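You operate a simulated robot arm through the tools that you are given. There is no shell and no other tool. Be economical: measure what you need, move in short steps, check, and stop when the job is done.

Carry out the task below with a simulated two-armed robot. There is one attempt and no reset: what you move stays moved.

Task
Take the lid off the white jar and lay it down on the top of the wooden work bench.
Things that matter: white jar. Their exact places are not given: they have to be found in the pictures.

It is judged by the outcome, as a careful person would: the job done as asked, and still so three seconds after it is handed in. It fails if anything else is knocked over, pushed out of place, dropped, spilled or broken. Lids that push on must go on centred and level and be pressed home; caps that screw on are set level and turned clockwise until they are tight.

Robot
Two 7-joint arms with two-finger grippers on one trunk, on a base that drives. Base frame: it is fixed to the floor where the robot stands at the start and does not move with it; the origin is under the middle of the robot, x ahead of it, y to its left, z up; the surface under the hand at the start is at about z = 86.4. Lengths are in cm, angles in degrees, forces in N, time in s.
The left shoulder is at the start at [3.6, 16.4, 115.5], the right one opposite. With the tool pointing down near the work surface each hand reaches from about 28 to 74 cm from the robot's upright axis, wherever it stands, measured 20 degrees to its own side. Payload 2.45 kg a hand.
The tool frame of a hand sits at the grasp point between the pads (the TCP): z along the fingers, y along the line on which they close. The tips reach 2.6 cm beyond it. The gripper opens to 9.6 cm. The gripper's body begins 6.9 cm behind the TCP.
Orientation is told as [roll, pitch, yaw] about the base's x, y, z axes, in that order, counted from this pose: with the fingers straight down and closing along the base's y, the tool's x points along the base's -x, its y along +y and its z along -z.

Tools
- The arms move only by the tool apply_moves. It takes "left_commands", "right_commands" or both (then of equal length, played together; a hand with none holds still); each is text: rows parted by semicolons, each of 6 numbers parted by spaces: the shift along the tool's x, y, z in cm, then the turn, a rotation vector about the tool's x, y, z in rad. In form: dx dy dz rx ry rz; .... A call has 1 to 20 rows; each row is the pose to reach, as a shift and turn from the pose commanded when the call began, along the tool's axes at that moment. "left_fingers" and "right_fingers" are, for a hand that has rows, the finger opening in cm, from 0 to 9.6, set as the call begins (left out, the last holds). A row lasts 0.2 s, in which the tool goes at most 5 cm and 8.6 degrees; a call with a longer step from one row to the next is refused whole, and so is a gripper value outside its range. Where a pose cannot be reached the arm comes as near as it can. A force on the tool above 40 N (or 10 N above the force at the start of the call, whichever is more), or a blocked arm, ends the call early, and 0.2 s more pass. Each finger halts on what it meets, pressing with about 26 N; the grip force reading is that of the motor and also rises with nothing between the fingers. The clock runs only during rows and for 0.2 s after the last one: add rows that repeat a pose to give the fingers time. The reply holds the time, the measured pose of the TCP, the force on the tool along the base axes, the opening and the grip force, in the units named above and with some noise, with the torque about the TCP (base axes, N m) and any sound that the robot's microphone picked up.
- Cameras (640 x 400 px; columns grow to the right, rows downward): "scene" is now at [9.3, 2.91, 162.91]; the picture's right is [0.32, -0.95, 0.00], its down [-0.73, -0.25, -0.64] and it looks along [0.60, 0.20, -0.77] (base axes); focal length 270 px, centre (320, 200). "left" rides on the left gripper at [8.2, -0.3, -9.8] in its tool frame; the picture's right is [0.04, 1.00, 0.00], its down [-0.73, 0.03, -0.68] and it looks along [-0.68, 0.03, 0.73] (tool axes); focal length 256 px, centre (320, 200). "right" rides on the right gripper at [8.2, 0.3, -9.8] in its tool frame; the picture's right is [-0.04, 1.00, 0.00], its down [-0.73, -0.03, -0.68] and it looks along [-0.68, -0.03, 0.73] (tool axes); focal length 256 px, centre (320, 200).
- get_image(camera): a new picture of that camera. It takes no simulated time.
- slide_trunk(by): slides the trunk up (or, below 0, down) by that many cm; the arms and the scene camera ride with it, the base frame stays. It gives what a move gives, with no picture.
- base_move(legs): drives the robot by 1 to 6 legs, each [ahead, left, turn to the left] in cm, cm and degrees, along the robot's own axes; the way and the turn of a leg run together, so that a leg with both is an arc; at most 150 cm and 180 degrees a leg. The arms and the cameras ride along, it lands a little off, and it stops where it bumps. It gives what a move gives.
- head_to(pan, tilt): turns the head with the scene camera to pan (to the left, within 120 degrees either way) and tilt (down, from -29 to 69), counted from straight ahead of the robot. It gives what a move gives.
- pixel_to_xyz(camera, pixels): for up to 12 pixels [column, row] of the newest picture of that camera ("zoom" is the newest enlarged one), the place [x, y, z] in the base frame of the surface seen there, good to about 0.2 cm. It takes no simulated time.
- close_up(camera, box): a new picture of the part [left, top, right, bottom] of that camera's present view, enlarged. It takes no simulated time.
- hand_in(): hands the job in; it is judged then, once.

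Go step by step. Measure first, check grasps and placings, and put right what went wrong. The budget is 80 turns and 78 pictures, counting those below and the enlarged ones. Unless the task says otherwise, let go and move clear before handing in, and close with one line.

The tools are called after "Call:" as a command line: name --argument value ..., lists and objects as JSON in quotes. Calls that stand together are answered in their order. apply_moves: Moves the arms, as the interface text tells. Its arguments: {"type":"object","properties":{"left_commands":{"type":"string"},"left_fingers":{"type":"number"},"right_commands":{"type":"string"},"right_fingers":{"type":"number"}},"required":[]} The other tools are called the same way: slide_trunk (by) slides the trunk up or down; base_move (legs) drives the base; head_to (pan, tilt) turns the head that bears the scene camera; get_image (camera) takes a picture; pixel_to_xyz (camera, pixels) gives the place of the surface under pixels of a picture; close_up (camera, box) takes an enlarged picture of a part of a camera's view; hand_in () hands the job in.

At the start:

```text
time: 0.0
left_position: [36.64, 38.55, 114.19]
left_orientation: [0.0, 0.0, 0.0]
left_ft_force: [-0.4, 0.4, 0.0]
left_torque: [0.03, 0.01, -0.03]
left_opening: 9.6
left_grip_force: 0.0
right_position: [45.21, -2.67, 119.82]
right_orientation: [0.0, 0.0, -0.1]
right_ft_force: [-0.4, 0.2, -0.9]
right_torque: [0.01, 0.0, -0.01]
right_opening: 9.61
right_grip_force: 0.0
trunk travel left (down, up): [-32.5, 24.2]
robot x, y, heading: [-0.1, 0.2, -0.0]
head pan, tilt: [18.8, 50.2]
```

scene: 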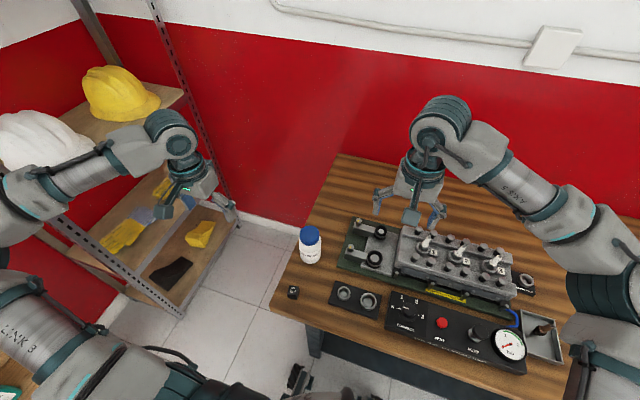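
right: 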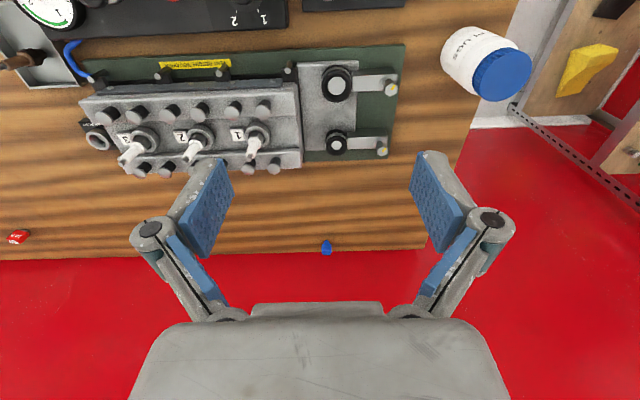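
left: 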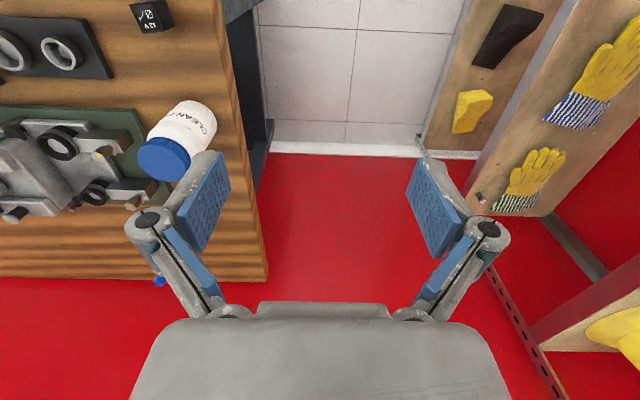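

The white jar with a blue lid stands at about scene (310,245). I'll look closer and measure it.

Call:
close_up --camera "scene" --box '[260, 200, 400, 320]'

Call:
pixel_to_xyz --camera "scene" --pixels '[[311, 232], [303, 232], [319, 232], [311, 226], [311, 238], [310, 250], [309, 268], [292, 292], [330, 175]]'

Call:
close_up --camera "left" --box '[100, 60, 260, 220]'

```text
3.33 times, centred on (330, 260) of scene
```

zoom: 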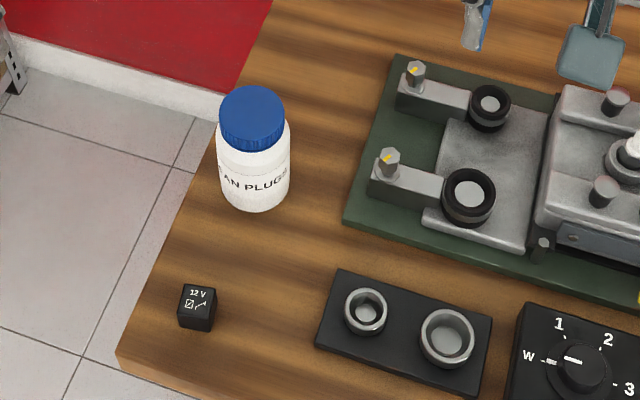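

```text
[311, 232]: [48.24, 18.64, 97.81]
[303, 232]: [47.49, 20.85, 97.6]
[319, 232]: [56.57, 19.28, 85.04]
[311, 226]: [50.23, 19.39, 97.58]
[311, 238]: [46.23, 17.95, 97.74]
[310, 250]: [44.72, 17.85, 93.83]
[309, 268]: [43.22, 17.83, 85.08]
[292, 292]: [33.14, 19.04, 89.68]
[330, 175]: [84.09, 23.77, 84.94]
```

```text
2.50 times, centred on (180, 140) of left
```

zoom: 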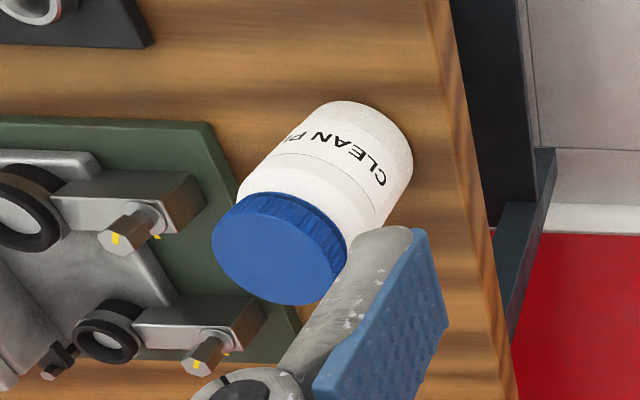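

The lid is ribbed and blue, its top at z≈97.7, so it may screw. I'll measure its outline more finely.

Call:
close_up --camera "scene" --box '[280, 215, 344, 275]'

```text
6.67 times, centred on (312, 245) of scene
```

zoom: 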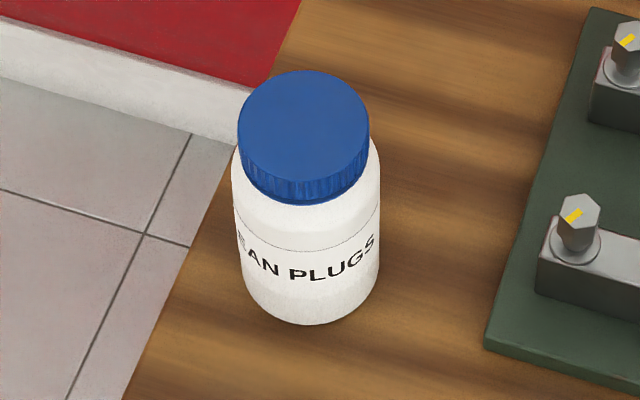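

Call:
pixel_to_xyz --camera "zoom" --pixels '[[304, 76], [304, 176], [242, 125], [366, 125], [304, 125], [300, 194], [300, 210], [300, 260], [300, 310], [240, 230], [375, 230], [200, 240]]'

```text
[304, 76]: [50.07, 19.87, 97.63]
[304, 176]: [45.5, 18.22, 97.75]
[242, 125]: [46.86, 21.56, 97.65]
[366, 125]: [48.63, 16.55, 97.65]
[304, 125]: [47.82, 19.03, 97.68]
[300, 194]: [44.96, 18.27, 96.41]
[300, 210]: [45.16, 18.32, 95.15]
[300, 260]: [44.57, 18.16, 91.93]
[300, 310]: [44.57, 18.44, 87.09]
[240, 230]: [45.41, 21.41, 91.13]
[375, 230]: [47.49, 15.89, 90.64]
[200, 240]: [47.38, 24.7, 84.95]
```

The lid is centred at about (47.8, 19.05), radius ≈2.7, z 95.5–97.7. The body radius is ≈3.1. Before choosing the left-hand approach I'll measure the shelf at the left and the nearby table edges.

Call:
get_image --camera "scene"

Call:
pixel_to_xyz --camera "scene" --pixels '[[236, 215], [215, 150], [182, 312], [125, 280], [60, 130], [120, 95], [125, 232], [70, 215], [345, 240], [276, 302], [288, 262], [160, 30]]'

```text
71 pictures are left
```

scene: 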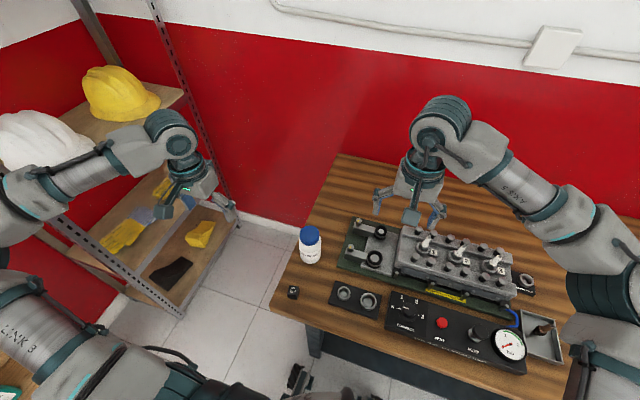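

```text
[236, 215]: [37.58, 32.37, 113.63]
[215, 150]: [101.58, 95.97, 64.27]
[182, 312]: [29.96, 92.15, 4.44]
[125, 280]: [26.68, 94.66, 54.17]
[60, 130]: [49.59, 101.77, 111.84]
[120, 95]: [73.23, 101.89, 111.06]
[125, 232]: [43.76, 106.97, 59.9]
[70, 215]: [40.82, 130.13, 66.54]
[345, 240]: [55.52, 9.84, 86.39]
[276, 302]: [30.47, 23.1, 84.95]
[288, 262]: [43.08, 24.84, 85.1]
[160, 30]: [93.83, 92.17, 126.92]
```

The shelf is over 90 cm to the left, so there is room. The left hand will hold the jar body from the left, fingers pointing −y and 30° down and closing along x. First I'll turn it in free air.

Call:
apply_moves --left_commands "-0.671 0.25 0.429 0.0583 -0.0583 0.1009; -1.342 0.5 0.858 0.1165 -0.1165 0.2018; -2.013 0.75 1.287 0.1748 -0.1748 0.3027; -2.684 1 1.716 0.233 -0.233 0.4036; -3.355 1.25 2.145 0.2913 -0.2913 0.5045; -4.026 1.5 2.574 0.3496 -0.3496 0.6054; -4.697 1.75 3.003 0.4078 -0.4078 0.7063; -5.368 2 3.432 0.4661 -0.4661 0.8072; -6.039 2.25 3.861 0.5243 -0.5243 0.9081; -6.71 2.5 4.29 0.5826 -0.5826 1.009; -7.381 2.75 4.719 0.6409 -0.6409 1.11; -8.052 3 5.148 0.6991 -0.6991 1.211; -8.723 3.25 5.577 0.7574 -0.7574 1.312; -9.4 3.5 6 0.8157 -0.8157 1.413; -9.4 3.5 6 0.8157 -0.8157 1.413" --left_fingers 9.6

Call:
get_image --camera "scene"

Call:
get_image --camera "left"

```text
time: 3.2
left_position: [45.93, 41.8, 108.31]
left_orientation: [0.5, -60.2, -90.6]
left_ft_force: [0.5, -0.2, 0.1]
left_torque: [-0.01, 0.0, 0.0]
left_opening: 9.63
left_grip_force: 0.0
right_position: [44.91, -2.76, 119.78]
right_orientation: [0.1, -0.2, -0.1]
right_ft_force: [0.1, 0.2, -0.5]
right_torque: [0.03, -0.01, -0.01]
right_opening: 9.59
right_grip_force: 0.1
trunk travel left (down, up): [-32.5, 24.2]
robot x, y, heading: [0.2, 0.08, 0.2]
head pan, tilt: [18.8, 50.2]
```

```text
70 pictures are left
```

scene: 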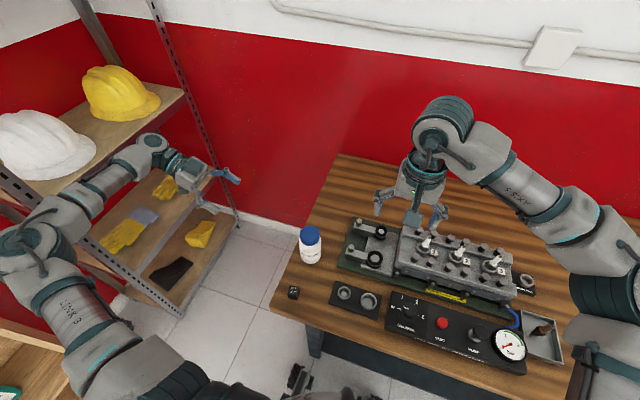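

```text
69 pictures are left
```

left: 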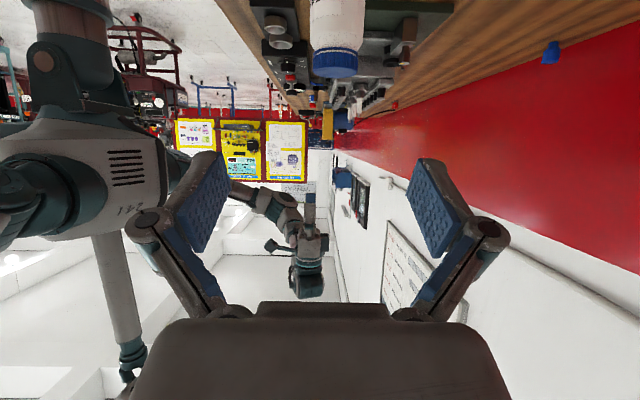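

The pose is reached cleanly. I'll move to a pregrasp 14 cm back along the tool axis from the jar body centre (47.8, 19.1, 90), then check.

Call:
apply_moves --left_commands "1.5 0.62 3 0 0 0; 3 1.25 6 0 0 0; 4.5 1.87 9 0 0 0; 4.5 1.87 12 0 0 0; 4.5 1.87 14.8 0 0 0; 4.5 1.87 14.8 0 0 0; 4.5 1.87 14.8 0 0 0"

Call:
get_image --camera "left"

Call:
close_up --camera "scene" --box '[200, 160, 400, 320]'

```text
time: 4.8
left_position: [47.5, 31.21, 97.31]
left_orientation: [0.3, -59.7, -90.2]
left_ft_force: [0.0, 0.6, -0.1]
left_torque: [0.01, -0.01, -0.02]
left_opening: 9.59
left_grip_force: 0.1
left hand out of reach, approached as far as the arm can: row 5, 6, 7
right_position: [44.94, -2.85, 119.93]
right_orientation: [0.1, -0.1, 0.0]
right_ft_force: [-0.4, 0.0, -0.2]
right_torque: [0.01, -0.03, -0.03]
right_opening: 9.6
right_grip_force: 0.2
trunk travel left (down, up): [-32.5, 24.2]
robot x, y, heading: [-0.07, -0.06, 0.1]
head pan, tilt: [18.8, 50.2]
```

```text
68 pictures are left
```

left: 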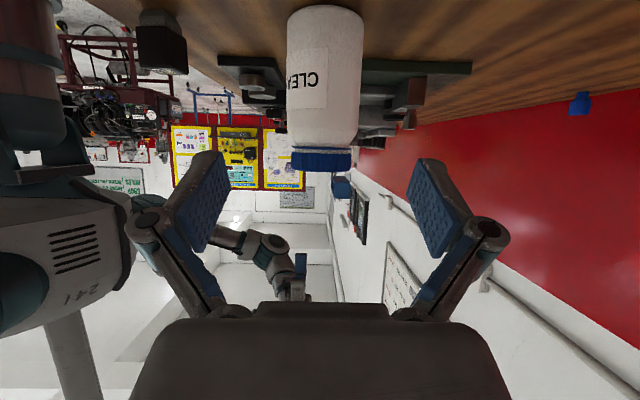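

```text
2.50 times, centred on (300, 240) of scene
```

zoom: 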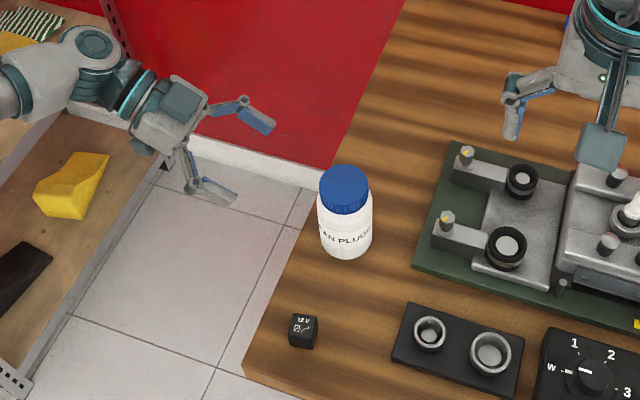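

The arm comes to its limit at about y=31 in this pose. I'll swing the approach direction 30° toward forward (yaw −60), still 14 cm back from the jar.

Call:
apply_moves --left_commands "-0.1 -1.45 0.3 -0.113 0 -0.0655; -0.25 -2.9 0.7 -0.2265 0 -0.131; -0.4 -4.35 1.1 -0.34 0 -0.1965; -0.54 -5.8 1.54 -0.453 0 -0.262; -0.54 -5.8 1.54 -0.453 0 -0.262; -0.54 -5.8 1.54 -0.453 0 -0.262"

Call:
get_image --camera "left"

```text
time: 6.2
left_position: [41.7, 29.49, 96.96]
left_orientation: [0.2, -60.1, -60.2]
left_ft_force: [1.1, -0.7, 0.4]
left_torque: [-0.01, -0.04, -0.01]
left_opening: 9.59
left_grip_force: 0.0
right_position: [44.93, -2.89, 119.78]
right_orientation: [0.2, -0.2, -0.1]
right_ft_force: [0.4, -0.2, -0.2]
right_torque: [-0.01, -0.05, -0.01]
right_opening: 9.63
right_grip_force: 0.1
trunk travel left (down, up): [-32.5, 24.2]
robot x, y, heading: [0.18, -0.14, -0.1]
head pan, tilt: [18.8, 50.2]
```

```text
66 pictures are left
```

left: 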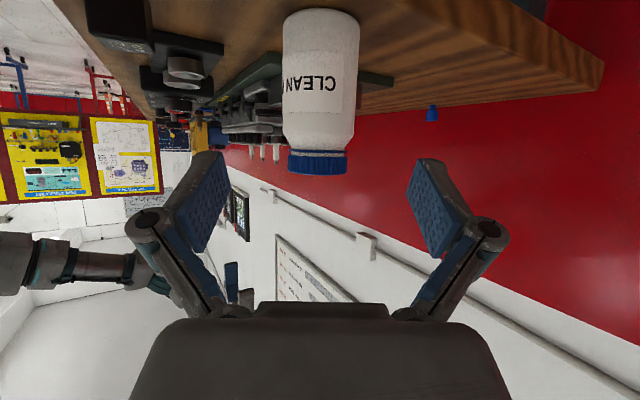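

Reached, and the jar sits centred between the fingers at column ~320. I'll advance 7 cm along the tool.

Call:
apply_moves --left_commands "0 0 2 0 0 0; 0 0 4 0 0 0; 0 0 6 0 0 0; 0 0 7 0 0 0; 0 0 7 0 0 0"

Call:
get_image --camera "left"

Call:
close_up --camera "scene" --box '[220, 180, 380, 300]'

```text
time: 7.4
left_position: [44.76, 24.44, 93.32]
left_orientation: [0.2, -60.0, -60.2]
left_ft_force: [-0.7, 0.2, -0.3]
left_torque: [0.0, -0.02, -0.03]
left_opening: 9.61
left_grip_force: 0.1
right_position: [44.96, -2.88, 119.85]
right_orientation: [0.1, -0.1, -0.1]
right_ft_force: [-0.1, 0.2, -0.2]
right_torque: [0.01, 0.0, 0.02]
right_opening: 9.6
right_grip_force: 0.1
trunk travel left (down, up): [-32.5, 24.2]
robot x, y, heading: [-0.26, 0.15, -0.1]
head pan, tilt: [18.8, 50.2]
```

```text
65 pictures are left
```

left: 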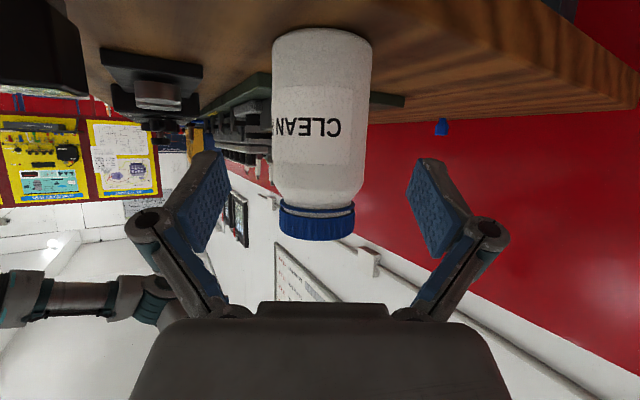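

```text
3.33 times, centred on (300, 240) of scene
```

zoom: 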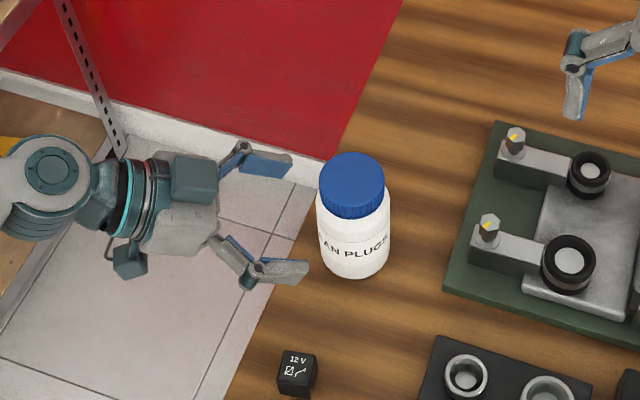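

Clearances look good. I'll advance the last 7 cm.

Call:
apply_moves --left_commands "0 0 2 0 0 0; 0 0 4 0 0 0; 0 0 6 0 0 0; 0 0 7 0 0 0; 0 0 7 0 0 0"

Call:
get_image --camera "left"

Call:
close_up --camera "scene" --box '[220, 180, 380, 300]'

```text
time: 8.6
left_position: [46.74, 19.62, 92.29]
left_orientation: [0.2, -59.7, -60.3]
left_ft_force: [-0.1, -0.3, -0.9]
left_torque: [-0.02, 0.0, -0.04]
left_opening: 9.62
left_grip_force: 0.0
left hand out of reach, approached as far as the arm can: row 3, 4, 5
right_position: [44.86, -2.86, 119.94]
right_orientation: [0.2, 0.0, -0.1]
right_ft_force: [-0.1, 0.0, -0.1]
right_torque: [-0.02, 0.01, -0.02]
right_opening: 9.59
right_grip_force: 0.0
trunk travel left (down, up): [-32.5, 24.2]
robot x, y, heading: [0.23, -0.03, -0.2]
head pan, tilt: [18.8, 50.2]
```

```text
63 pictures are left
```

left: 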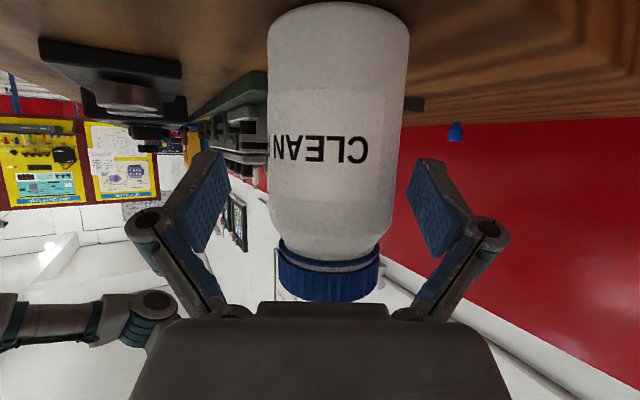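

```text
3.33 times, centred on (300, 240) of scene
```

zoom: 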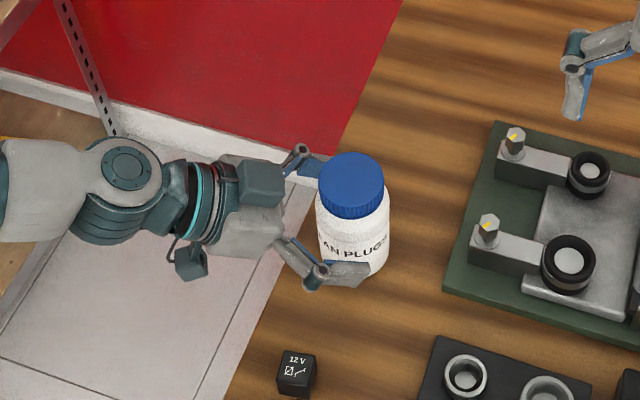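

The arm stopped at z=92.3, slightly short. Lowering the trunk 3 cm carries the hand straight down beside the jar and gives it back some reach.

Call:
slide_trunk --by -3

Call:
get_image --camera "left"

```text
time: 9.3
left_position: [46.65, 19.51, 89.28]
left_orientation: [0.3, -60.1, -60.2]
left_ft_force: [-0.8, -0.1, 0.7]
left_torque: [0.01, 0.02, 0.0]
left_opening: 9.61
left_grip_force: 0.0
right_position: [44.68, -2.85, 116.93]
right_orientation: [0.1, -0.1, -0.1]
right_ft_force: [0.0, 0.8, 0.3]
right_torque: [0.0, -0.04, -0.02]
right_opening: 9.62
right_grip_force: 0.0
trunk travel left (down, up): [-29.5, 27.2]
robot x, y, heading: [0.37, 0.17, -0.2]
head pan, tilt: [18.8, 50.2]
```

```text
61 pictures are left
```

left: 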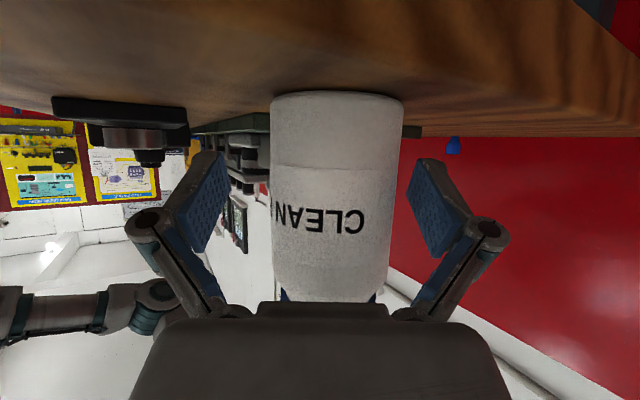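

The jar sits ~0.6 cm off-centre toward the tool's +y. I'll nudge the hand by that and 0.8 cm forward.

Call:
apply_moves --left_commands "-0.2 0.3 0.35 0 0 0; -0.4 0.6 0.7 0 0 0; -0.4 0.6 0.7 0 0 0; -0.4 0.6 0.7 0 0 0"

Call:
get_image --camera "left"

Call:
close_up --camera "scene" --box '[240, 180, 380, 290]'

```text
time: 10.3
left_position: [47.71, 19.19, 89.12]
left_orientation: [0.3, -60.0, -60.1]
left_ft_force: [0.5, 0.2, 0.0]
left_torque: [-0.04, -0.04, 0.04]
left_opening: 9.61
left_grip_force: 0.1
right_position: [44.88, -2.83, 116.84]
right_orientation: [0.0, -0.2, 0.0]
right_ft_force: [0.7, 0.1, 0.2]
right_torque: [0.0, 0.04, 0.0]
right_opening: 9.6
right_grip_force: 0.0
trunk travel left (down, up): [-29.5, 27.2]
robot x, y, heading: [-0.02, -0.26, 0.0]
head pan, tilt: [18.8, 50.2]
```

```text
60 pictures are left
```

left: 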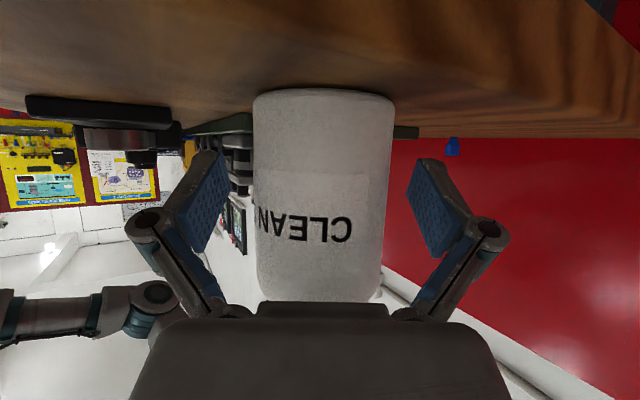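

```text
3.64 times, centred on (310, 235) of scene
```

zoom: 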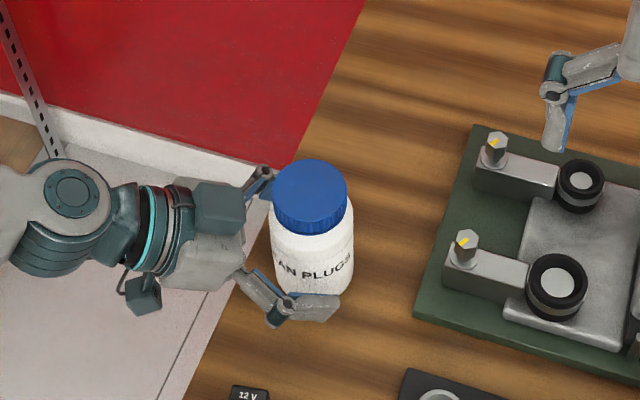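

The jar is centred (columns 254–395). I'll close the left fingers.

Call:
apply_moves --left_commands "0 0 0 0 0 0; 0 0 0 0 0 0; 0 0 0 0 0 0; 0 0 0 0 0 0" --left_fingers 5.0

Call:
close_up --camera "scene" --box '[240, 180, 380, 290]'

```text
time: 11.3
left_position: [47.7, 19.3, 89.15]
left_orientation: [0.4, -60.0, -60.2]
left_ft_force: [-0.6, 0.6, 5.3]
left_torque: [0.07, -0.03, 0.02]
left_opening: 6.44
left_grip_force: 26.3
right_position: [44.78, -2.85, 116.77]
right_orientation: [0.1, -0.2, -0.1]
right_ft_force: [-0.8, 0.5, -0.5]
right_torque: [-0.01, 0.03, -0.01]
right_opening: 9.63
right_grip_force: 0.0
trunk travel left (down, up): [-29.5, 27.2]
robot x, y, heading: [-0.25, -0.1, 0.2]
head pan, tilt: [18.8, 50.2]
```

```text
3.64 times, centred on (310, 235) of scene
```

zoom: 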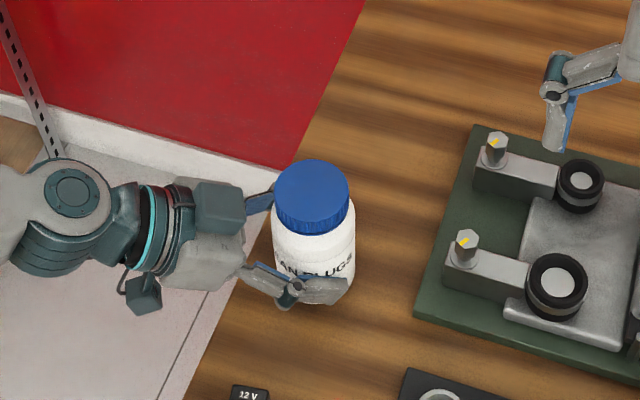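

The jar body is gripped (opening 6.44, 26 N). I'll re-measure the lid.

Call:
pixel_to_xyz --camera "zoom" --pixels '[[312, 163], [312, 216], [278, 190], [346, 190], [312, 190]]'

Call:
get_image --camera "right"

```text
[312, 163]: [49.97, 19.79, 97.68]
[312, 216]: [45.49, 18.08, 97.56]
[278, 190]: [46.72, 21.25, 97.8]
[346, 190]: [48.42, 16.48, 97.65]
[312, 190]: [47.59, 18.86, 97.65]
```

```text
57 pictures are left
```

right: 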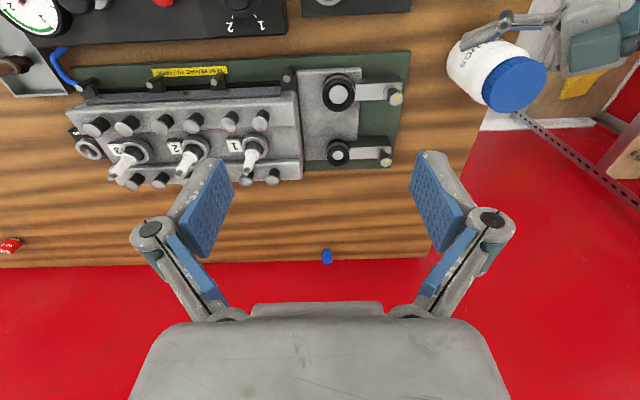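

Lid centre is ≈(47.65, 18.95, top 97.65). I'll bring the right hand above it at a safe height.

Call:
apply_moves --right_commands "-0.48 3.63 0 0 0 0; -0.96 7.27 0 0 0 0; -1.43 10.9 0 0 0 0; -1.91 14.53 0 0 0 0; -2.39 18.17 0 0 0 0; -2.87 21.8 0 0 0 0; -2.87 21.8 3 0 0 0; -2.87 21.8 6 0 0 0; -2.87 21.8 9.3 0 0 0; -2.87 21.8 9.3 0 0 0; -2.87 21.8 9.3 0 0 0" --right_fingers 8.6

Call:
get_image --camera "right"

Call:
get_image --camera "scene"

```text
time: 13.8
left_position: [47.76, 19.18, 89.1]
left_orientation: [0.3, -60.0, -60.2]
left_ft_force: [3.2, -1.9, 7.3]
left_torque: [-0.18, -0.12, 0.04]
left_opening: 6.46
left_grip_force: 26.0
right_position: [47.87, 18.87, 107.51]
right_orientation: [0.1, -0.1, -0.1]
right_ft_force: [-0.1, -0.1, -0.4]
right_torque: [0.0, 0.02, 0.0]
right_opening: 8.6
right_grip_force: 0.1
right hand out of reach, approached as far as the arm can: row 6
trunk travel left (down, up): [-29.5, 27.2]
robot x, y, heading: [0.21, 0.01, 0.1]
head pan, tilt: [18.8, 50.2]
```

```text
56 pictures are left
```

right: 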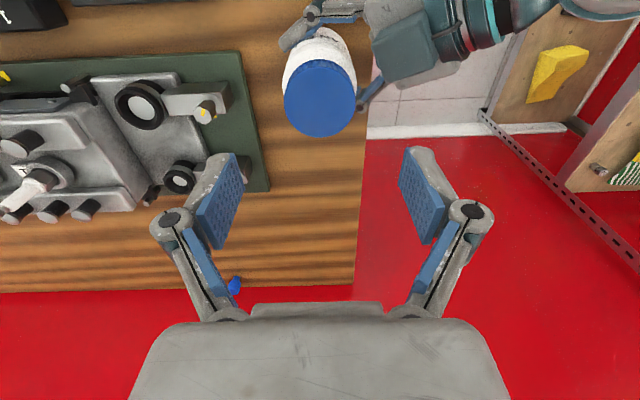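

```text
55 pictures are left
```

scene: 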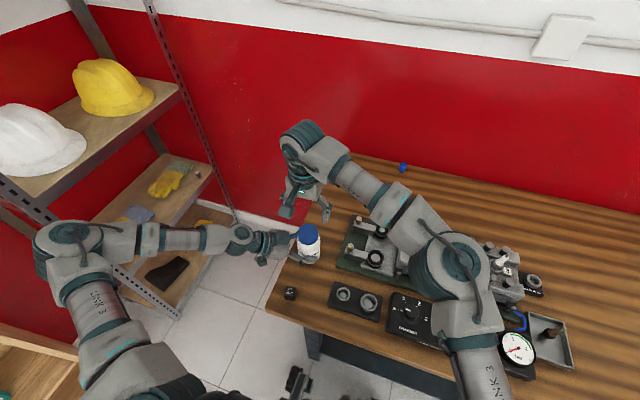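

The right hand is above the lid, and its elbow hangs over the machine. I'll check elbow clearance and the lid centre.

Call:
pixel_to_xyz --camera "scene" --pixels '[[450, 275], [420, 280], [440, 320], [400, 250], [470, 370], [372, 205], [308, 233], [420, 300]]'

Call:
pixel_to_xyz --camera "right" --pixels '[[320, 98], [287, 98], [354, 98], [320, 134], [320, 66]]'

```text
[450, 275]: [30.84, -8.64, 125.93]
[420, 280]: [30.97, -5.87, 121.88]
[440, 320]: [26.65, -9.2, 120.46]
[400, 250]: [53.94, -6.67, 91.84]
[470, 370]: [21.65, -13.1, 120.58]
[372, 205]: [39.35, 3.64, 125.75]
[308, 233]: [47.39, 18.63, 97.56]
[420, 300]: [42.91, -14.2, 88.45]
```

```text
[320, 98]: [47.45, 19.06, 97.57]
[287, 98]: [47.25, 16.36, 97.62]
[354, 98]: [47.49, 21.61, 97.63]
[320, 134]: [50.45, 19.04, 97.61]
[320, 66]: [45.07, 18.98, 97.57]
```

The elbow is well clear at z>115, and the lid centre is (47.75, 19.0). I'll pre-turn the right hand 50° clockwise so there is room to unscrew counter-clockwise.

Call:
apply_moves --right_commands "0.02 0.02 0 0 0 0.145; 0.04 0.04 0 0 0 0.29; 0.06 0.06 0 0 0 0.435; 0.08 0.08 0 0 0 0.58; 0.1 0.1 0 0 0 0.725; 0.1 0.13 0 0 0 0.873; 0.1 0.13 0 0 0 0.873; 0.1 0.13 0 0 0 0.873"

Call:
get_image --camera "right"

```text
time: 15.6
left_position: [47.62, 19.29, 89.17]
left_orientation: [0.2, -60.0, -60.3]
left_ft_force: [1.8, -2.7, 7.4]
left_torque: [-0.12, -0.04, 0.01]
left_opening: 6.42
left_grip_force: 26.1
right_position: [47.72, 19.05, 107.56]
right_orientation: [0.2, 0.0, -50.2]
right_ft_force: [-1.4, -0.7, -0.5]
right_torque: [-0.03, 0.0, 0.0]
right_opening: 8.63
right_grip_force: 0.0
trunk travel left (down, up): [-29.5, 27.2]
robot x, y, heading: [-0.53, -0.2, 0.2]
head pan, tilt: [18.8, 50.2]
```

```text
54 pictures are left
```

right: 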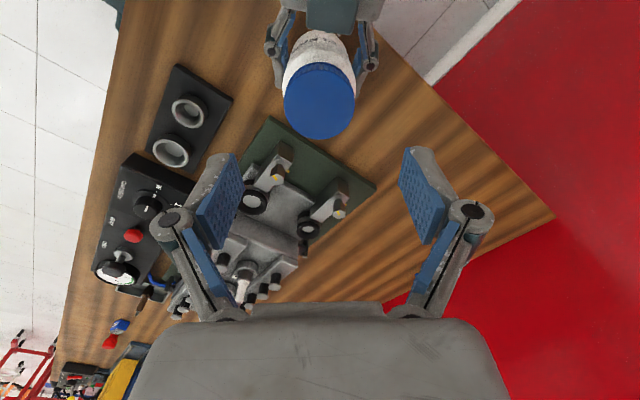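

Reached and centred. I'll descend 9.4 cm so the pads surround the lid.

Call:
apply_moves --right_commands "0 0 2 0 0 0; 0 0 4 0 0 0; 0 0 6 0 0 0; 0 0 8 0 0 0; 0 0 9.3 0 0 0; 0 0 9.3 0 0 0; 0 0 9.3 0 0 0"

Call:
close_up --camera "scene" --box '[240, 160, 400, 290]'

Call:
get_image --camera "right"

```text
time: 17.1
left_position: [47.56, 19.29, 89.08]
left_orientation: [0.3, -60.0, -60.2]
left_ft_force: [-1.4, 0.3, 7.5]
left_torque: [-0.01, 0.08, 0.0]
left_opening: 6.45
left_grip_force: 26.3
right_position: [47.73, 19.23, 98.44]
right_orientation: [0.2, 0.0, -50.1]
right_ft_force: [1.6, -0.4, 0.4]
right_torque: [0.01, -0.01, -0.03]
right_opening: 8.61
right_grip_force: 0.0
trunk travel left (down, up): [-29.5, 27.2]
robot x, y, heading: [-0.22, 0.01, 0.3]
head pan, tilt: [18.8, 50.2]
```

```text
3.08 times, centred on (320, 225) of scene
```

zoom: 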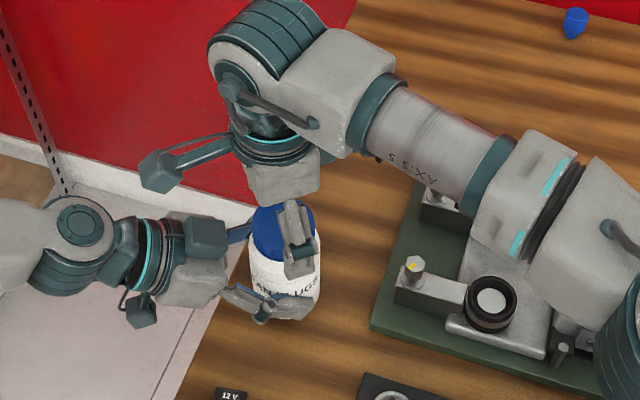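

```text
52 pictures are left
```

right: 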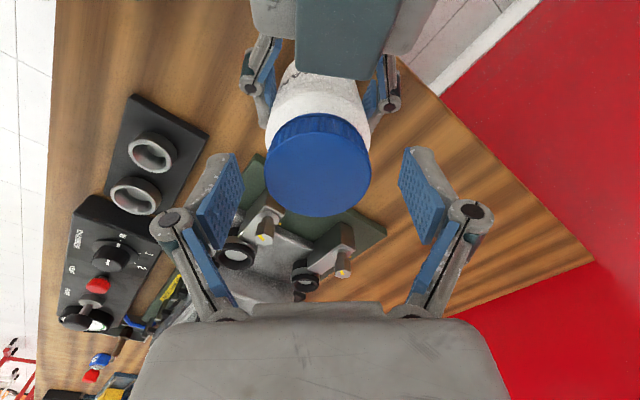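

The pads flank the lid (tips at z≈95.8). I'll close on it.

Call:
apply_moves --right_commands "0 0 0 0 0 0; 0 0 0 0 0 0; 0 0 0 0 0 0; 0 0 0 0 0 0" --right_fingers 4.0

Call:
get_image --camera "right"

```text
time: 18.1
left_position: [47.67, 19.25, 89.09]
left_orientation: [0.4, -59.9, -60.1]
left_ft_force: [7.5, 5.1, 0.9]
left_torque: [-0.19, 0.29, 0.01]
left_opening: 6.46
left_grip_force: 25.8
right_position: [47.78, 19.18, 98.44]
right_orientation: [0.1, 0.0, -50.2]
right_ft_force: [-7.9, -5.8, 8.6]
right_torque: [-0.21, 0.25, -0.04]
right_opening: 5.41
right_grip_force: 26.2
trunk travel left (down, up): [-29.5, 27.2]
robot x, y, heading: [0.12, -0.04, 0.2]
head pan, tilt: [18.8, 50.2]
```

```text
51 pictures are left
```

right: 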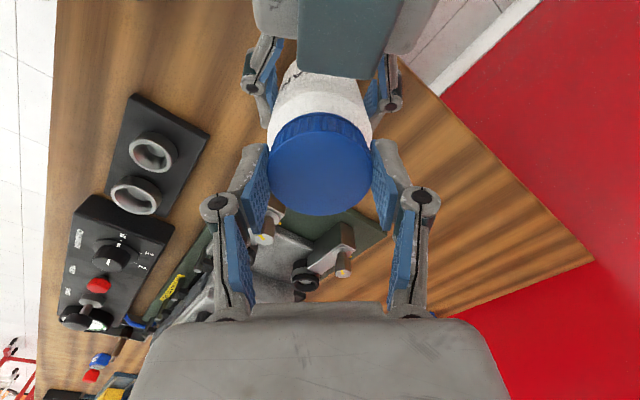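

Lid gripped at 5.41 cm. I'll turn counter-clockwise 24° and watch torque and sound.

Call:
apply_moves --right_commands "0 -0.1 0 0 0 -0.07; 0 -0.15 0 0 0 -0.14; 0 -0.15 0 0 0 -0.21; 0 -0.15 0 0 0 -0.28; 0 -0.15 0 0 0 -0.35; 0 -0.15 0 0 0 -0.42; 0 -0.15 0 0 0 -0.42"

Call:
get_image --camera "left"

```text
time: 19.8
left_position: [47.73, 19.21, 89.19]
left_orientation: [0.3, -60.0, -60.1]
left_ft_force: [10.1, 4.8, -3.3]
left_torque: [0.12, -0.17, 0.05]
left_opening: 6.43
left_grip_force: 26.4
right_position: [47.67, 18.99, 98.26]
right_orientation: [0.1, -0.1, -26.0]
right_ft_force: [-1.3, -1.8, 25.5]
right_torque: [-0.03, 0.0, 0.04]
right_opening: 5.43
right_grip_force: 25.8
trunk travel left (down, up): [-29.5, 27.2]
robot x, y, heading: [-0.32, 0.45, -0.1]
head pan, tilt: [18.8, 50.2]
```

```text
50 pictures are left
```

left: 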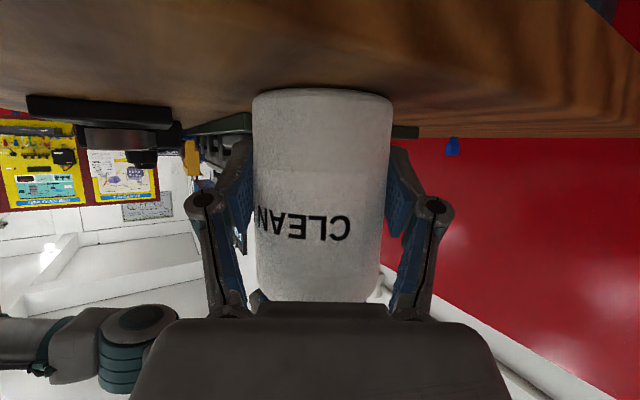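

The jar label hasn't turned, so the cap is turning on the jar. The tool's upward force grew to 25 N, so the cap is rising. I'll keep turning with a slight lift.

Call:
apply_moves --right_commands "0 0 -0.05 0 0 0; 0 0 -0.1 0 0 -0.1; 0 0 -0.12 0 0 -0.2; 0 0 -0.14 0 0 -0.3; 0 0 -0.16 0 0 -0.4; 0 0 -0.18 0 0 -0.5; 0 0 -0.2 0 0 -0.6; 0 0 -0.2 0 0 -0.6"

Call:
get_image --camera "right"

```text
time: 21.6
left_position: [47.57, 19.2, 89.04]
left_orientation: [0.2, -59.9, -60.2]
left_ft_force: [-3.7, 11.5, 7.0]
left_torque: [-0.29, -0.05, 0.02]
left_opening: 6.42
left_grip_force: 25.9
right_position: [47.62, 18.92, 98.47]
right_orientation: [0.1, -0.1, 8.3]
right_ft_force: [1.6, -10.1, -1.3]
right_torque: [-0.36, -0.06, -0.01]
right_opening: 5.4
right_grip_force: 26.9
trunk travel left (down, up): [-29.5, 27.2]
robot x, y, heading: [-0.32, -0.1, 0.1]
head pan, tilt: [18.8, 50.2]
```

```text
49 pictures are left
```

right: 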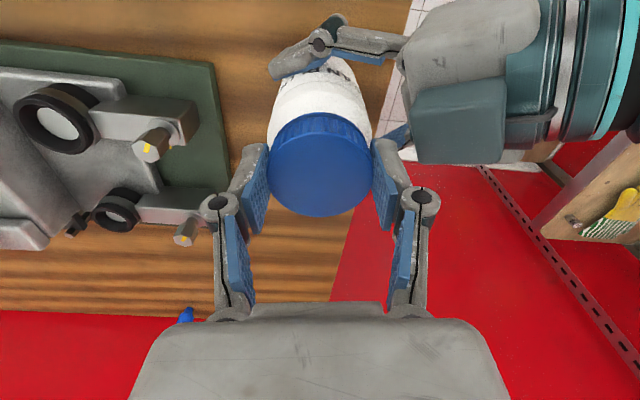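

Forces are low and the turning works. I'll continue another 57° with a slight lift.

Call:
apply_moves --right_commands "0 0 -0.01 0 0 -0.1; 0 0 -0.02 0 0 -0.2; 0 0 -0.03 0 0 -0.3; 0 0 -0.04 0 0 -0.4; 0 0 -0.05 0 0 -0.5; 0 0 -0.06 0 0 -0.6; 0 0 -0.07 0 0 -0.7; 0 0 -0.08 0 0 -0.8; 0 0 -0.09 0 0 -0.9; 0 0 -0.1 0 0 -1.0; 0 0 -0.1 0 0 -1.0"

Call:
get_image --camera "right"

```text
time: 23.9
left_position: [47.67, 19.21, 89.25]
left_orientation: [0.4, -60.0, -60.1]
left_ft_force: [-0.2, 13.4, 9.5]
left_torque: [-0.31, -0.04, 0.0]
left_opening: 6.45
left_grip_force: 25.8
right_position: [47.62, 19.21, 98.43]
right_orientation: [-0.2, -0.2, 65.7]
right_ft_force: [1.5, -11.6, -1.1]
right_torque: [-0.7, -0.07, -0.01]
right_opening: 5.4
right_grip_force: 25.6
trunk travel left (down, up): [-29.5, 27.2]
robot x, y, heading: [0.12, -0.17, -0.2]
head pan, tilt: [18.8, 50.2]
```

```text
48 pictures are left
```

right: 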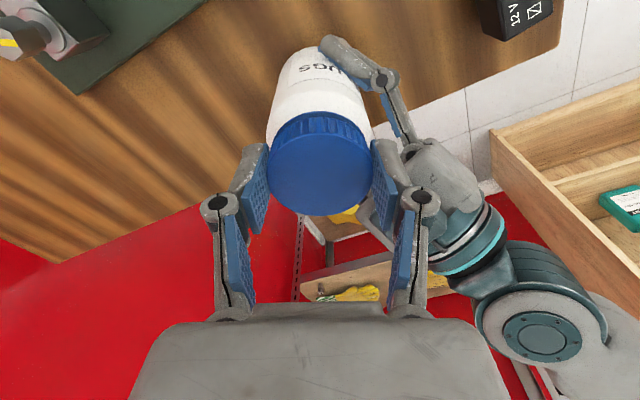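

I've turned ~116° with no resistance. I'll turn on another 50° to see whether the wrist allows it.

Call:
apply_moves --right_commands "0 0 -0.01 0 0 -0.1; 0 0 -0.02 0 0 -0.2; 0 0 -0.03 0 0 -0.3; 0 0 -0.04 0 0 -0.4; 0 0 -0.05 0 0 -0.5; 0 0 -0.06 0 0 -0.6; 0 0 -0.07 0 0 -0.7; 0 0 -0.08 0 0 -0.8; 0 0 -0.09 0 0 -0.9; 0 0 -0.09 0 0 -0.9"

Call:
get_image --camera "left"

```text
time: 26.1
left_position: [47.63, 18.72, 89.32]
left_orientation: [0.7, -59.8, -60.7]
left_ft_force: [-0.7, -0.3, -1.3]
left_torque: [0.0, 0.01, 0.04]
left_opening: 6.25
left_grip_force: 25.8
right_position: [26.78, 7.12, 97.41]
right_orientation: [-3.9, 0.6, 110.1]
right_ft_force: [-0.6, -0.4, 0.3]
right_torque: [0.02, -0.08, -0.03]
right_opening: 4.01
right_grip_force: 0.1
right hand out of reach, approached as far as the arm can: row 1, 2, 3, 4, 5, 6, 7, 8, 9, 10
trunk travel left (down, up): [-29.5, 27.2]
robot x, y, heading: [0.07, 0.07, 0.0]
head pan, tilt: [18.8, 50.2]
```

```text
47 pictures are left
```

left: 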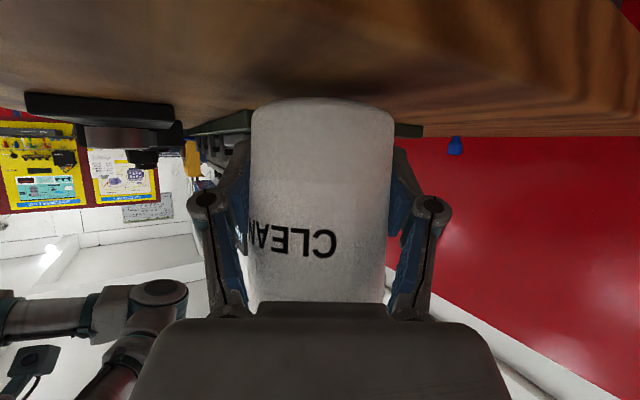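

The right arm hit its limit and swung away to (26.8, 7.1, 97.4), slipping off the lid. I'll look at the whole scene before moving anything.

Call:
get_image --camera "scene"

Call:
get_image --camera "right"

Call:
close_up --camera "scene" --box '[240, 190, 400, 310]'

```text
46 pictures are left
```

scene: 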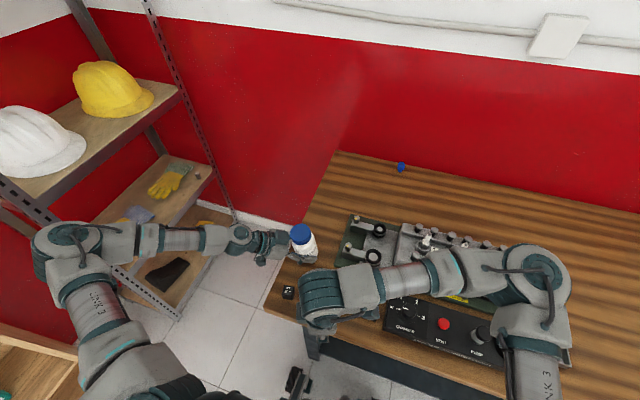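

```text
45 pictures are left
```

right: 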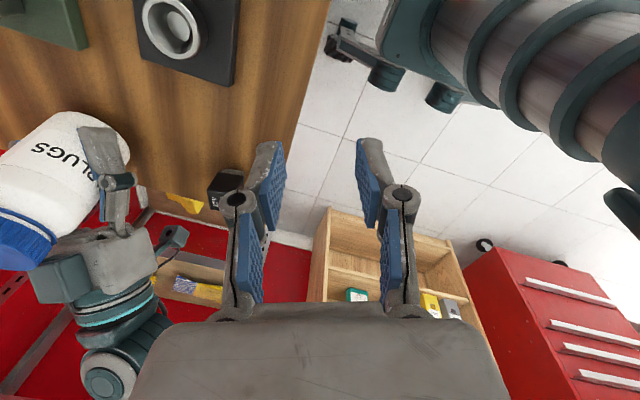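

```text
3.33 times, centred on (320, 250) of scene
```

zoom: 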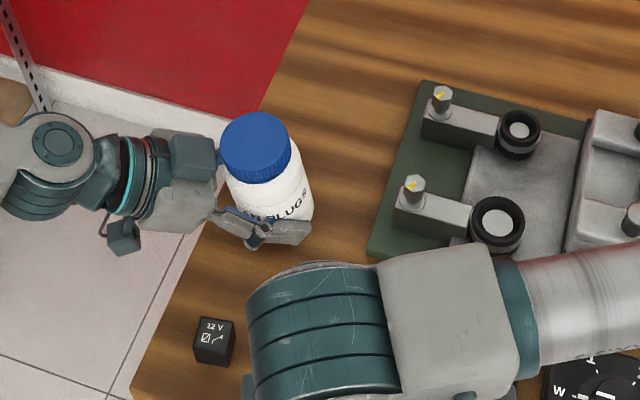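

The cap is still on and the jar is held, but it leans toward the left hand. Before fixing that I'll raise the right hand straight up, a small step first.

Call:
apply_moves --right_commands "0 0 -1 0 0 0; 0 0 -2 0 0 0; 0 0 -2 0 0 0"

Call:
close_up --camera "scene" --box '[260, 200, 340, 270]'

```text
time: 26.9
left_position: [47.7, 18.65, 89.28]
left_orientation: [0.4, -59.7, -60.4]
left_ft_force: [0.0, -0.7, -1.4]
left_torque: [0.02, -0.02, -0.01]
left_opening: 6.27
left_grip_force: 26.3
right_position: [26.85, 7.32, 99.49]
right_orientation: [-3.8, 0.6, 110.1]
right_ft_force: [0.5, -0.3, 0.8]
right_torque: [0.01, -0.02, 0.03]
right_opening: 4.01
right_grip_force: 0.1
trunk travel left (down, up): [-29.5, 27.2]
robot x, y, heading: [-0.08, -0.27, -0.2]
head pan, tilt: [18.8, 50.2]
```

```text
5.71 times, centred on (300, 235) of scene
```

zoom: 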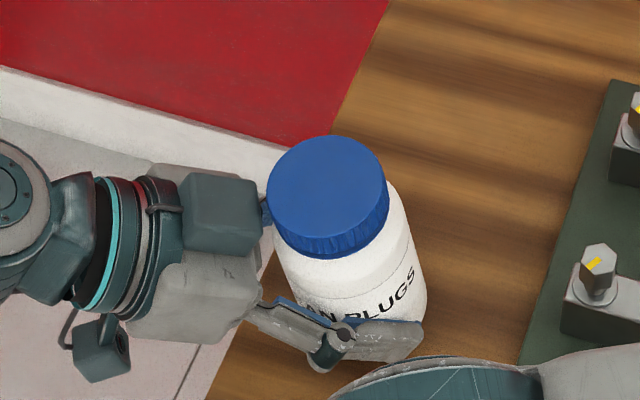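

Relative moves work from the measured pose. I'll raise 12 cm more, then turn the wrist back clockwise.

Call:
apply_moves --right_commands "0 0 -3 0 0 0; 0 0 -6 0 0 0; 0 0 -9 0 0 0; 0 0 -12 0 0 0; 0 0 -12 0 0 0.14; 0 0 -12 0 0 0.28; 0 0 -12 0 0 0.42; 0 0 -12 0 0 0.56; 0 0 -12 0 0 0.7; 0 0 -12 0 0 0.84; 0 0 -12 0 0 0.98; 0 0 -12 0 0 0.98"

Call:
get_image --camera "scene"

Call:
pixel_to_xyz --camera "zoom" --pixels '[[328, 142], [328, 230], [272, 187], [382, 187], [328, 187], [370, 225], [400, 250], [400, 195]]'

```text
time: 29.6
left_position: [47.61, 19.16, 89.19]
left_orientation: [0.2, -60.0, -60.2]
left_ft_force: [-0.5, -0.8, -2.3]
left_torque: [-0.01, 0.0, 0.0]
left_opening: 6.25
left_grip_force: 26.0
right_position: [26.21, 7.81, 111.49]
right_orientation: [-2.6, -2.6, 54.0]
right_ft_force: [-0.5, -0.5, -0.2]
right_torque: [0.0, -0.03, -0.01]
right_opening: 4.01
right_grip_force: 0.1
trunk travel left (down, up): [-29.5, 27.2]
robot x, y, heading: [-0.2, 0.2, 0.0]
head pan, tilt: [18.8, 50.2]
```

```text
42 pictures are left
```

scene: 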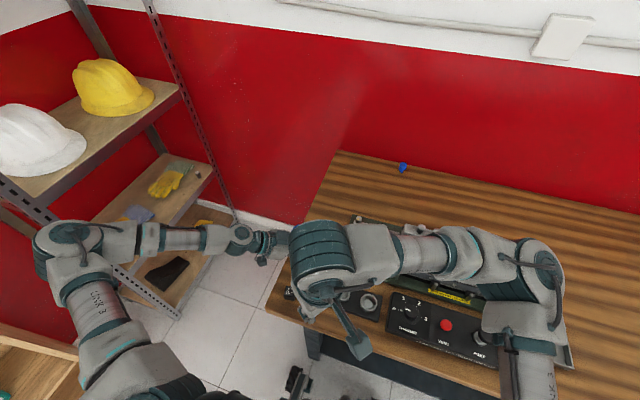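

```text
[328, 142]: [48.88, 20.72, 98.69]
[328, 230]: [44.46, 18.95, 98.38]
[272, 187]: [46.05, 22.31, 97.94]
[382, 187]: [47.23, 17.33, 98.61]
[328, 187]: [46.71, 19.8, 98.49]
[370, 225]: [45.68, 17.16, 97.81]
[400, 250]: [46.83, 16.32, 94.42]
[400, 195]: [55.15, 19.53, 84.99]
```

The lid plane leans ~9° toward the left hand. First I'll move the right hand clear and restore its yaw.

Call:
apply_moves --right_commands "0.6 -2.5 0 0 0 0.13; 1.2 -5 0 0 0 0.26; 1.9 -7.5 0 0 0 0.39; 2.5 -10 0 0 0 0.52; 3.1 -12.5 0 0 0 0.65; 3.8 -15.1 0 0 0 0.78; 3.8 -15.1 0 0 0 0.9; 3.8 -15.1 0 0 0 0.942; 3.8 -15.1 0 0 0 0.942" --right_fingers 8.6

Call:
get_image --camera "scene"

```text
time: 31.6
left_position: [47.69, 19.33, 89.25]
left_orientation: [0.1, -59.9, -60.1]
left_ft_force: [0.3, 0.1, -1.6]
left_torque: [-0.01, -0.01, -0.03]
left_opening: 6.24
left_grip_force: 26.3
right_position: [36.19, -3.95, 111.99]
right_orientation: [0.6, -3.9, -0.1]
right_ft_force: [-0.1, 0.2, 0.3]
right_torque: [-0.04, 0.01, 0.0]
right_opening: 8.6
right_grip_force: 0.1
trunk travel left (down, up): [-29.5, 27.2]
robot x, y, heading: [0.07, -0.11, -0.1]
head pan, tilt: [18.8, 50.2]
```

```text
41 pictures are left
```

scene: 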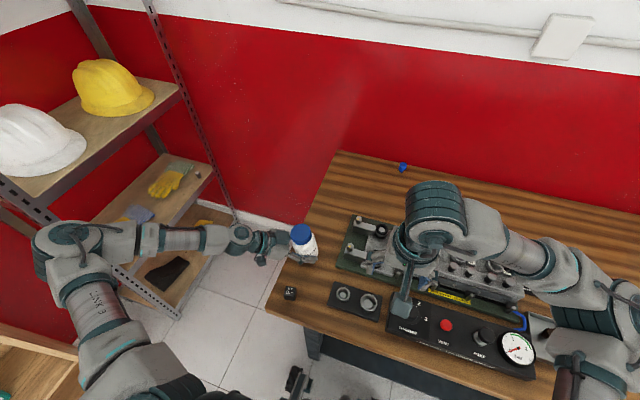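

Bench items look undisturbed. Now I'll right the jar: lift 0.3 cm and rotate the left hand 9° about its closing axis.

Call:
apply_moves --left_commands "-0.26 0 -0.15 0 0 0; -0.26 0 -0.15 0 0.05 0; -0.26 0 -0.15 0 0.1 0; -0.26 0 -0.15 0 0.155 0; -0.26 0 -0.15 0 0.155 0"

Call:
close_up --camera "scene" --box '[260, 200, 340, 270]'

Call:
get_image --camera "left"

```text
time: 32.8
left_position: [47.73, 19.28, 89.5]
left_orientation: [0.1, -51.1, -60.1]
left_ft_force: [0.2, 0.2, -1.6]
left_torque: [0.03, 0.0, 0.01]
left_opening: 6.27
left_grip_force: 25.6
right_position: [36.23, -4.05, 111.9]
right_orientation: [0.6, -3.8, 0.0]
right_ft_force: [0.2, -0.2, 0.1]
right_torque: [-0.01, -0.01, 0.0]
right_opening: 8.59
right_grip_force: 0.2
trunk travel left (down, up): [-29.5, 27.2]
robot x, y, heading: [-0.11, 0.07, -0.2]
head pan, tilt: [18.8, 50.2]
```

```text
5.71 times, centred on (300, 235) of scene
```

zoom: 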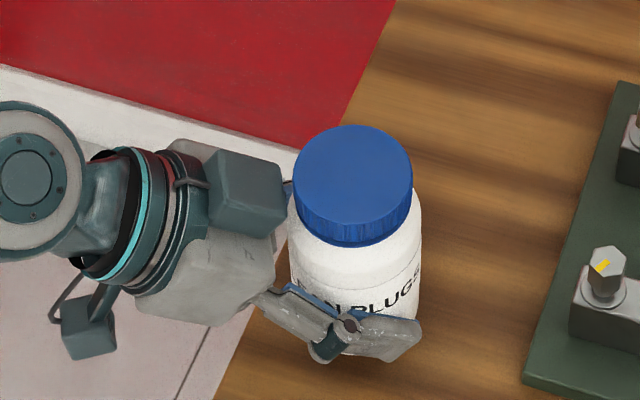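

```text
39 pictures are left
```

left: 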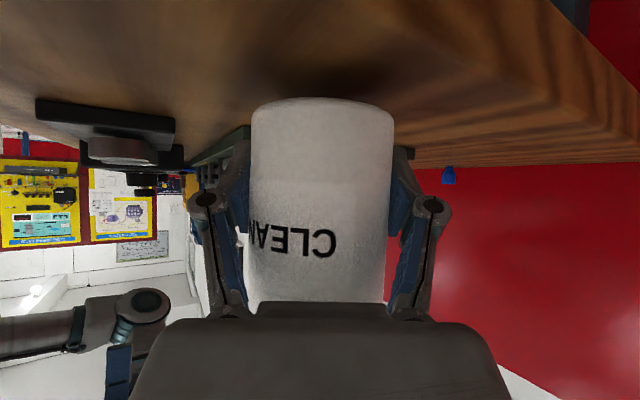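

Call:
pixel_to_xyz --camera "zoom" --pixels '[[352, 130], [352, 216], [300, 180], [408, 180], [353, 178], [352, 235], [352, 243], [352, 250]]'

Call:
pixel_to_xyz --camera "left" --pixels '[[320, 105], [320, 112], [320, 280], [320, 85]]'

```text
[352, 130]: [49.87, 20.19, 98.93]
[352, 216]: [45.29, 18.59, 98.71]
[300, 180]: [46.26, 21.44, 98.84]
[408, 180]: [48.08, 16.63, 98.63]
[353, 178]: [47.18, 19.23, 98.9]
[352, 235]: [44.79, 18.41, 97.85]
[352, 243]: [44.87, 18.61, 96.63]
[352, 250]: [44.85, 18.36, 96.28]
```

```text
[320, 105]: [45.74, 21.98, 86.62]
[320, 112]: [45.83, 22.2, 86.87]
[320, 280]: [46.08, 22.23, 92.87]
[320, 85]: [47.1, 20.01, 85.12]
```

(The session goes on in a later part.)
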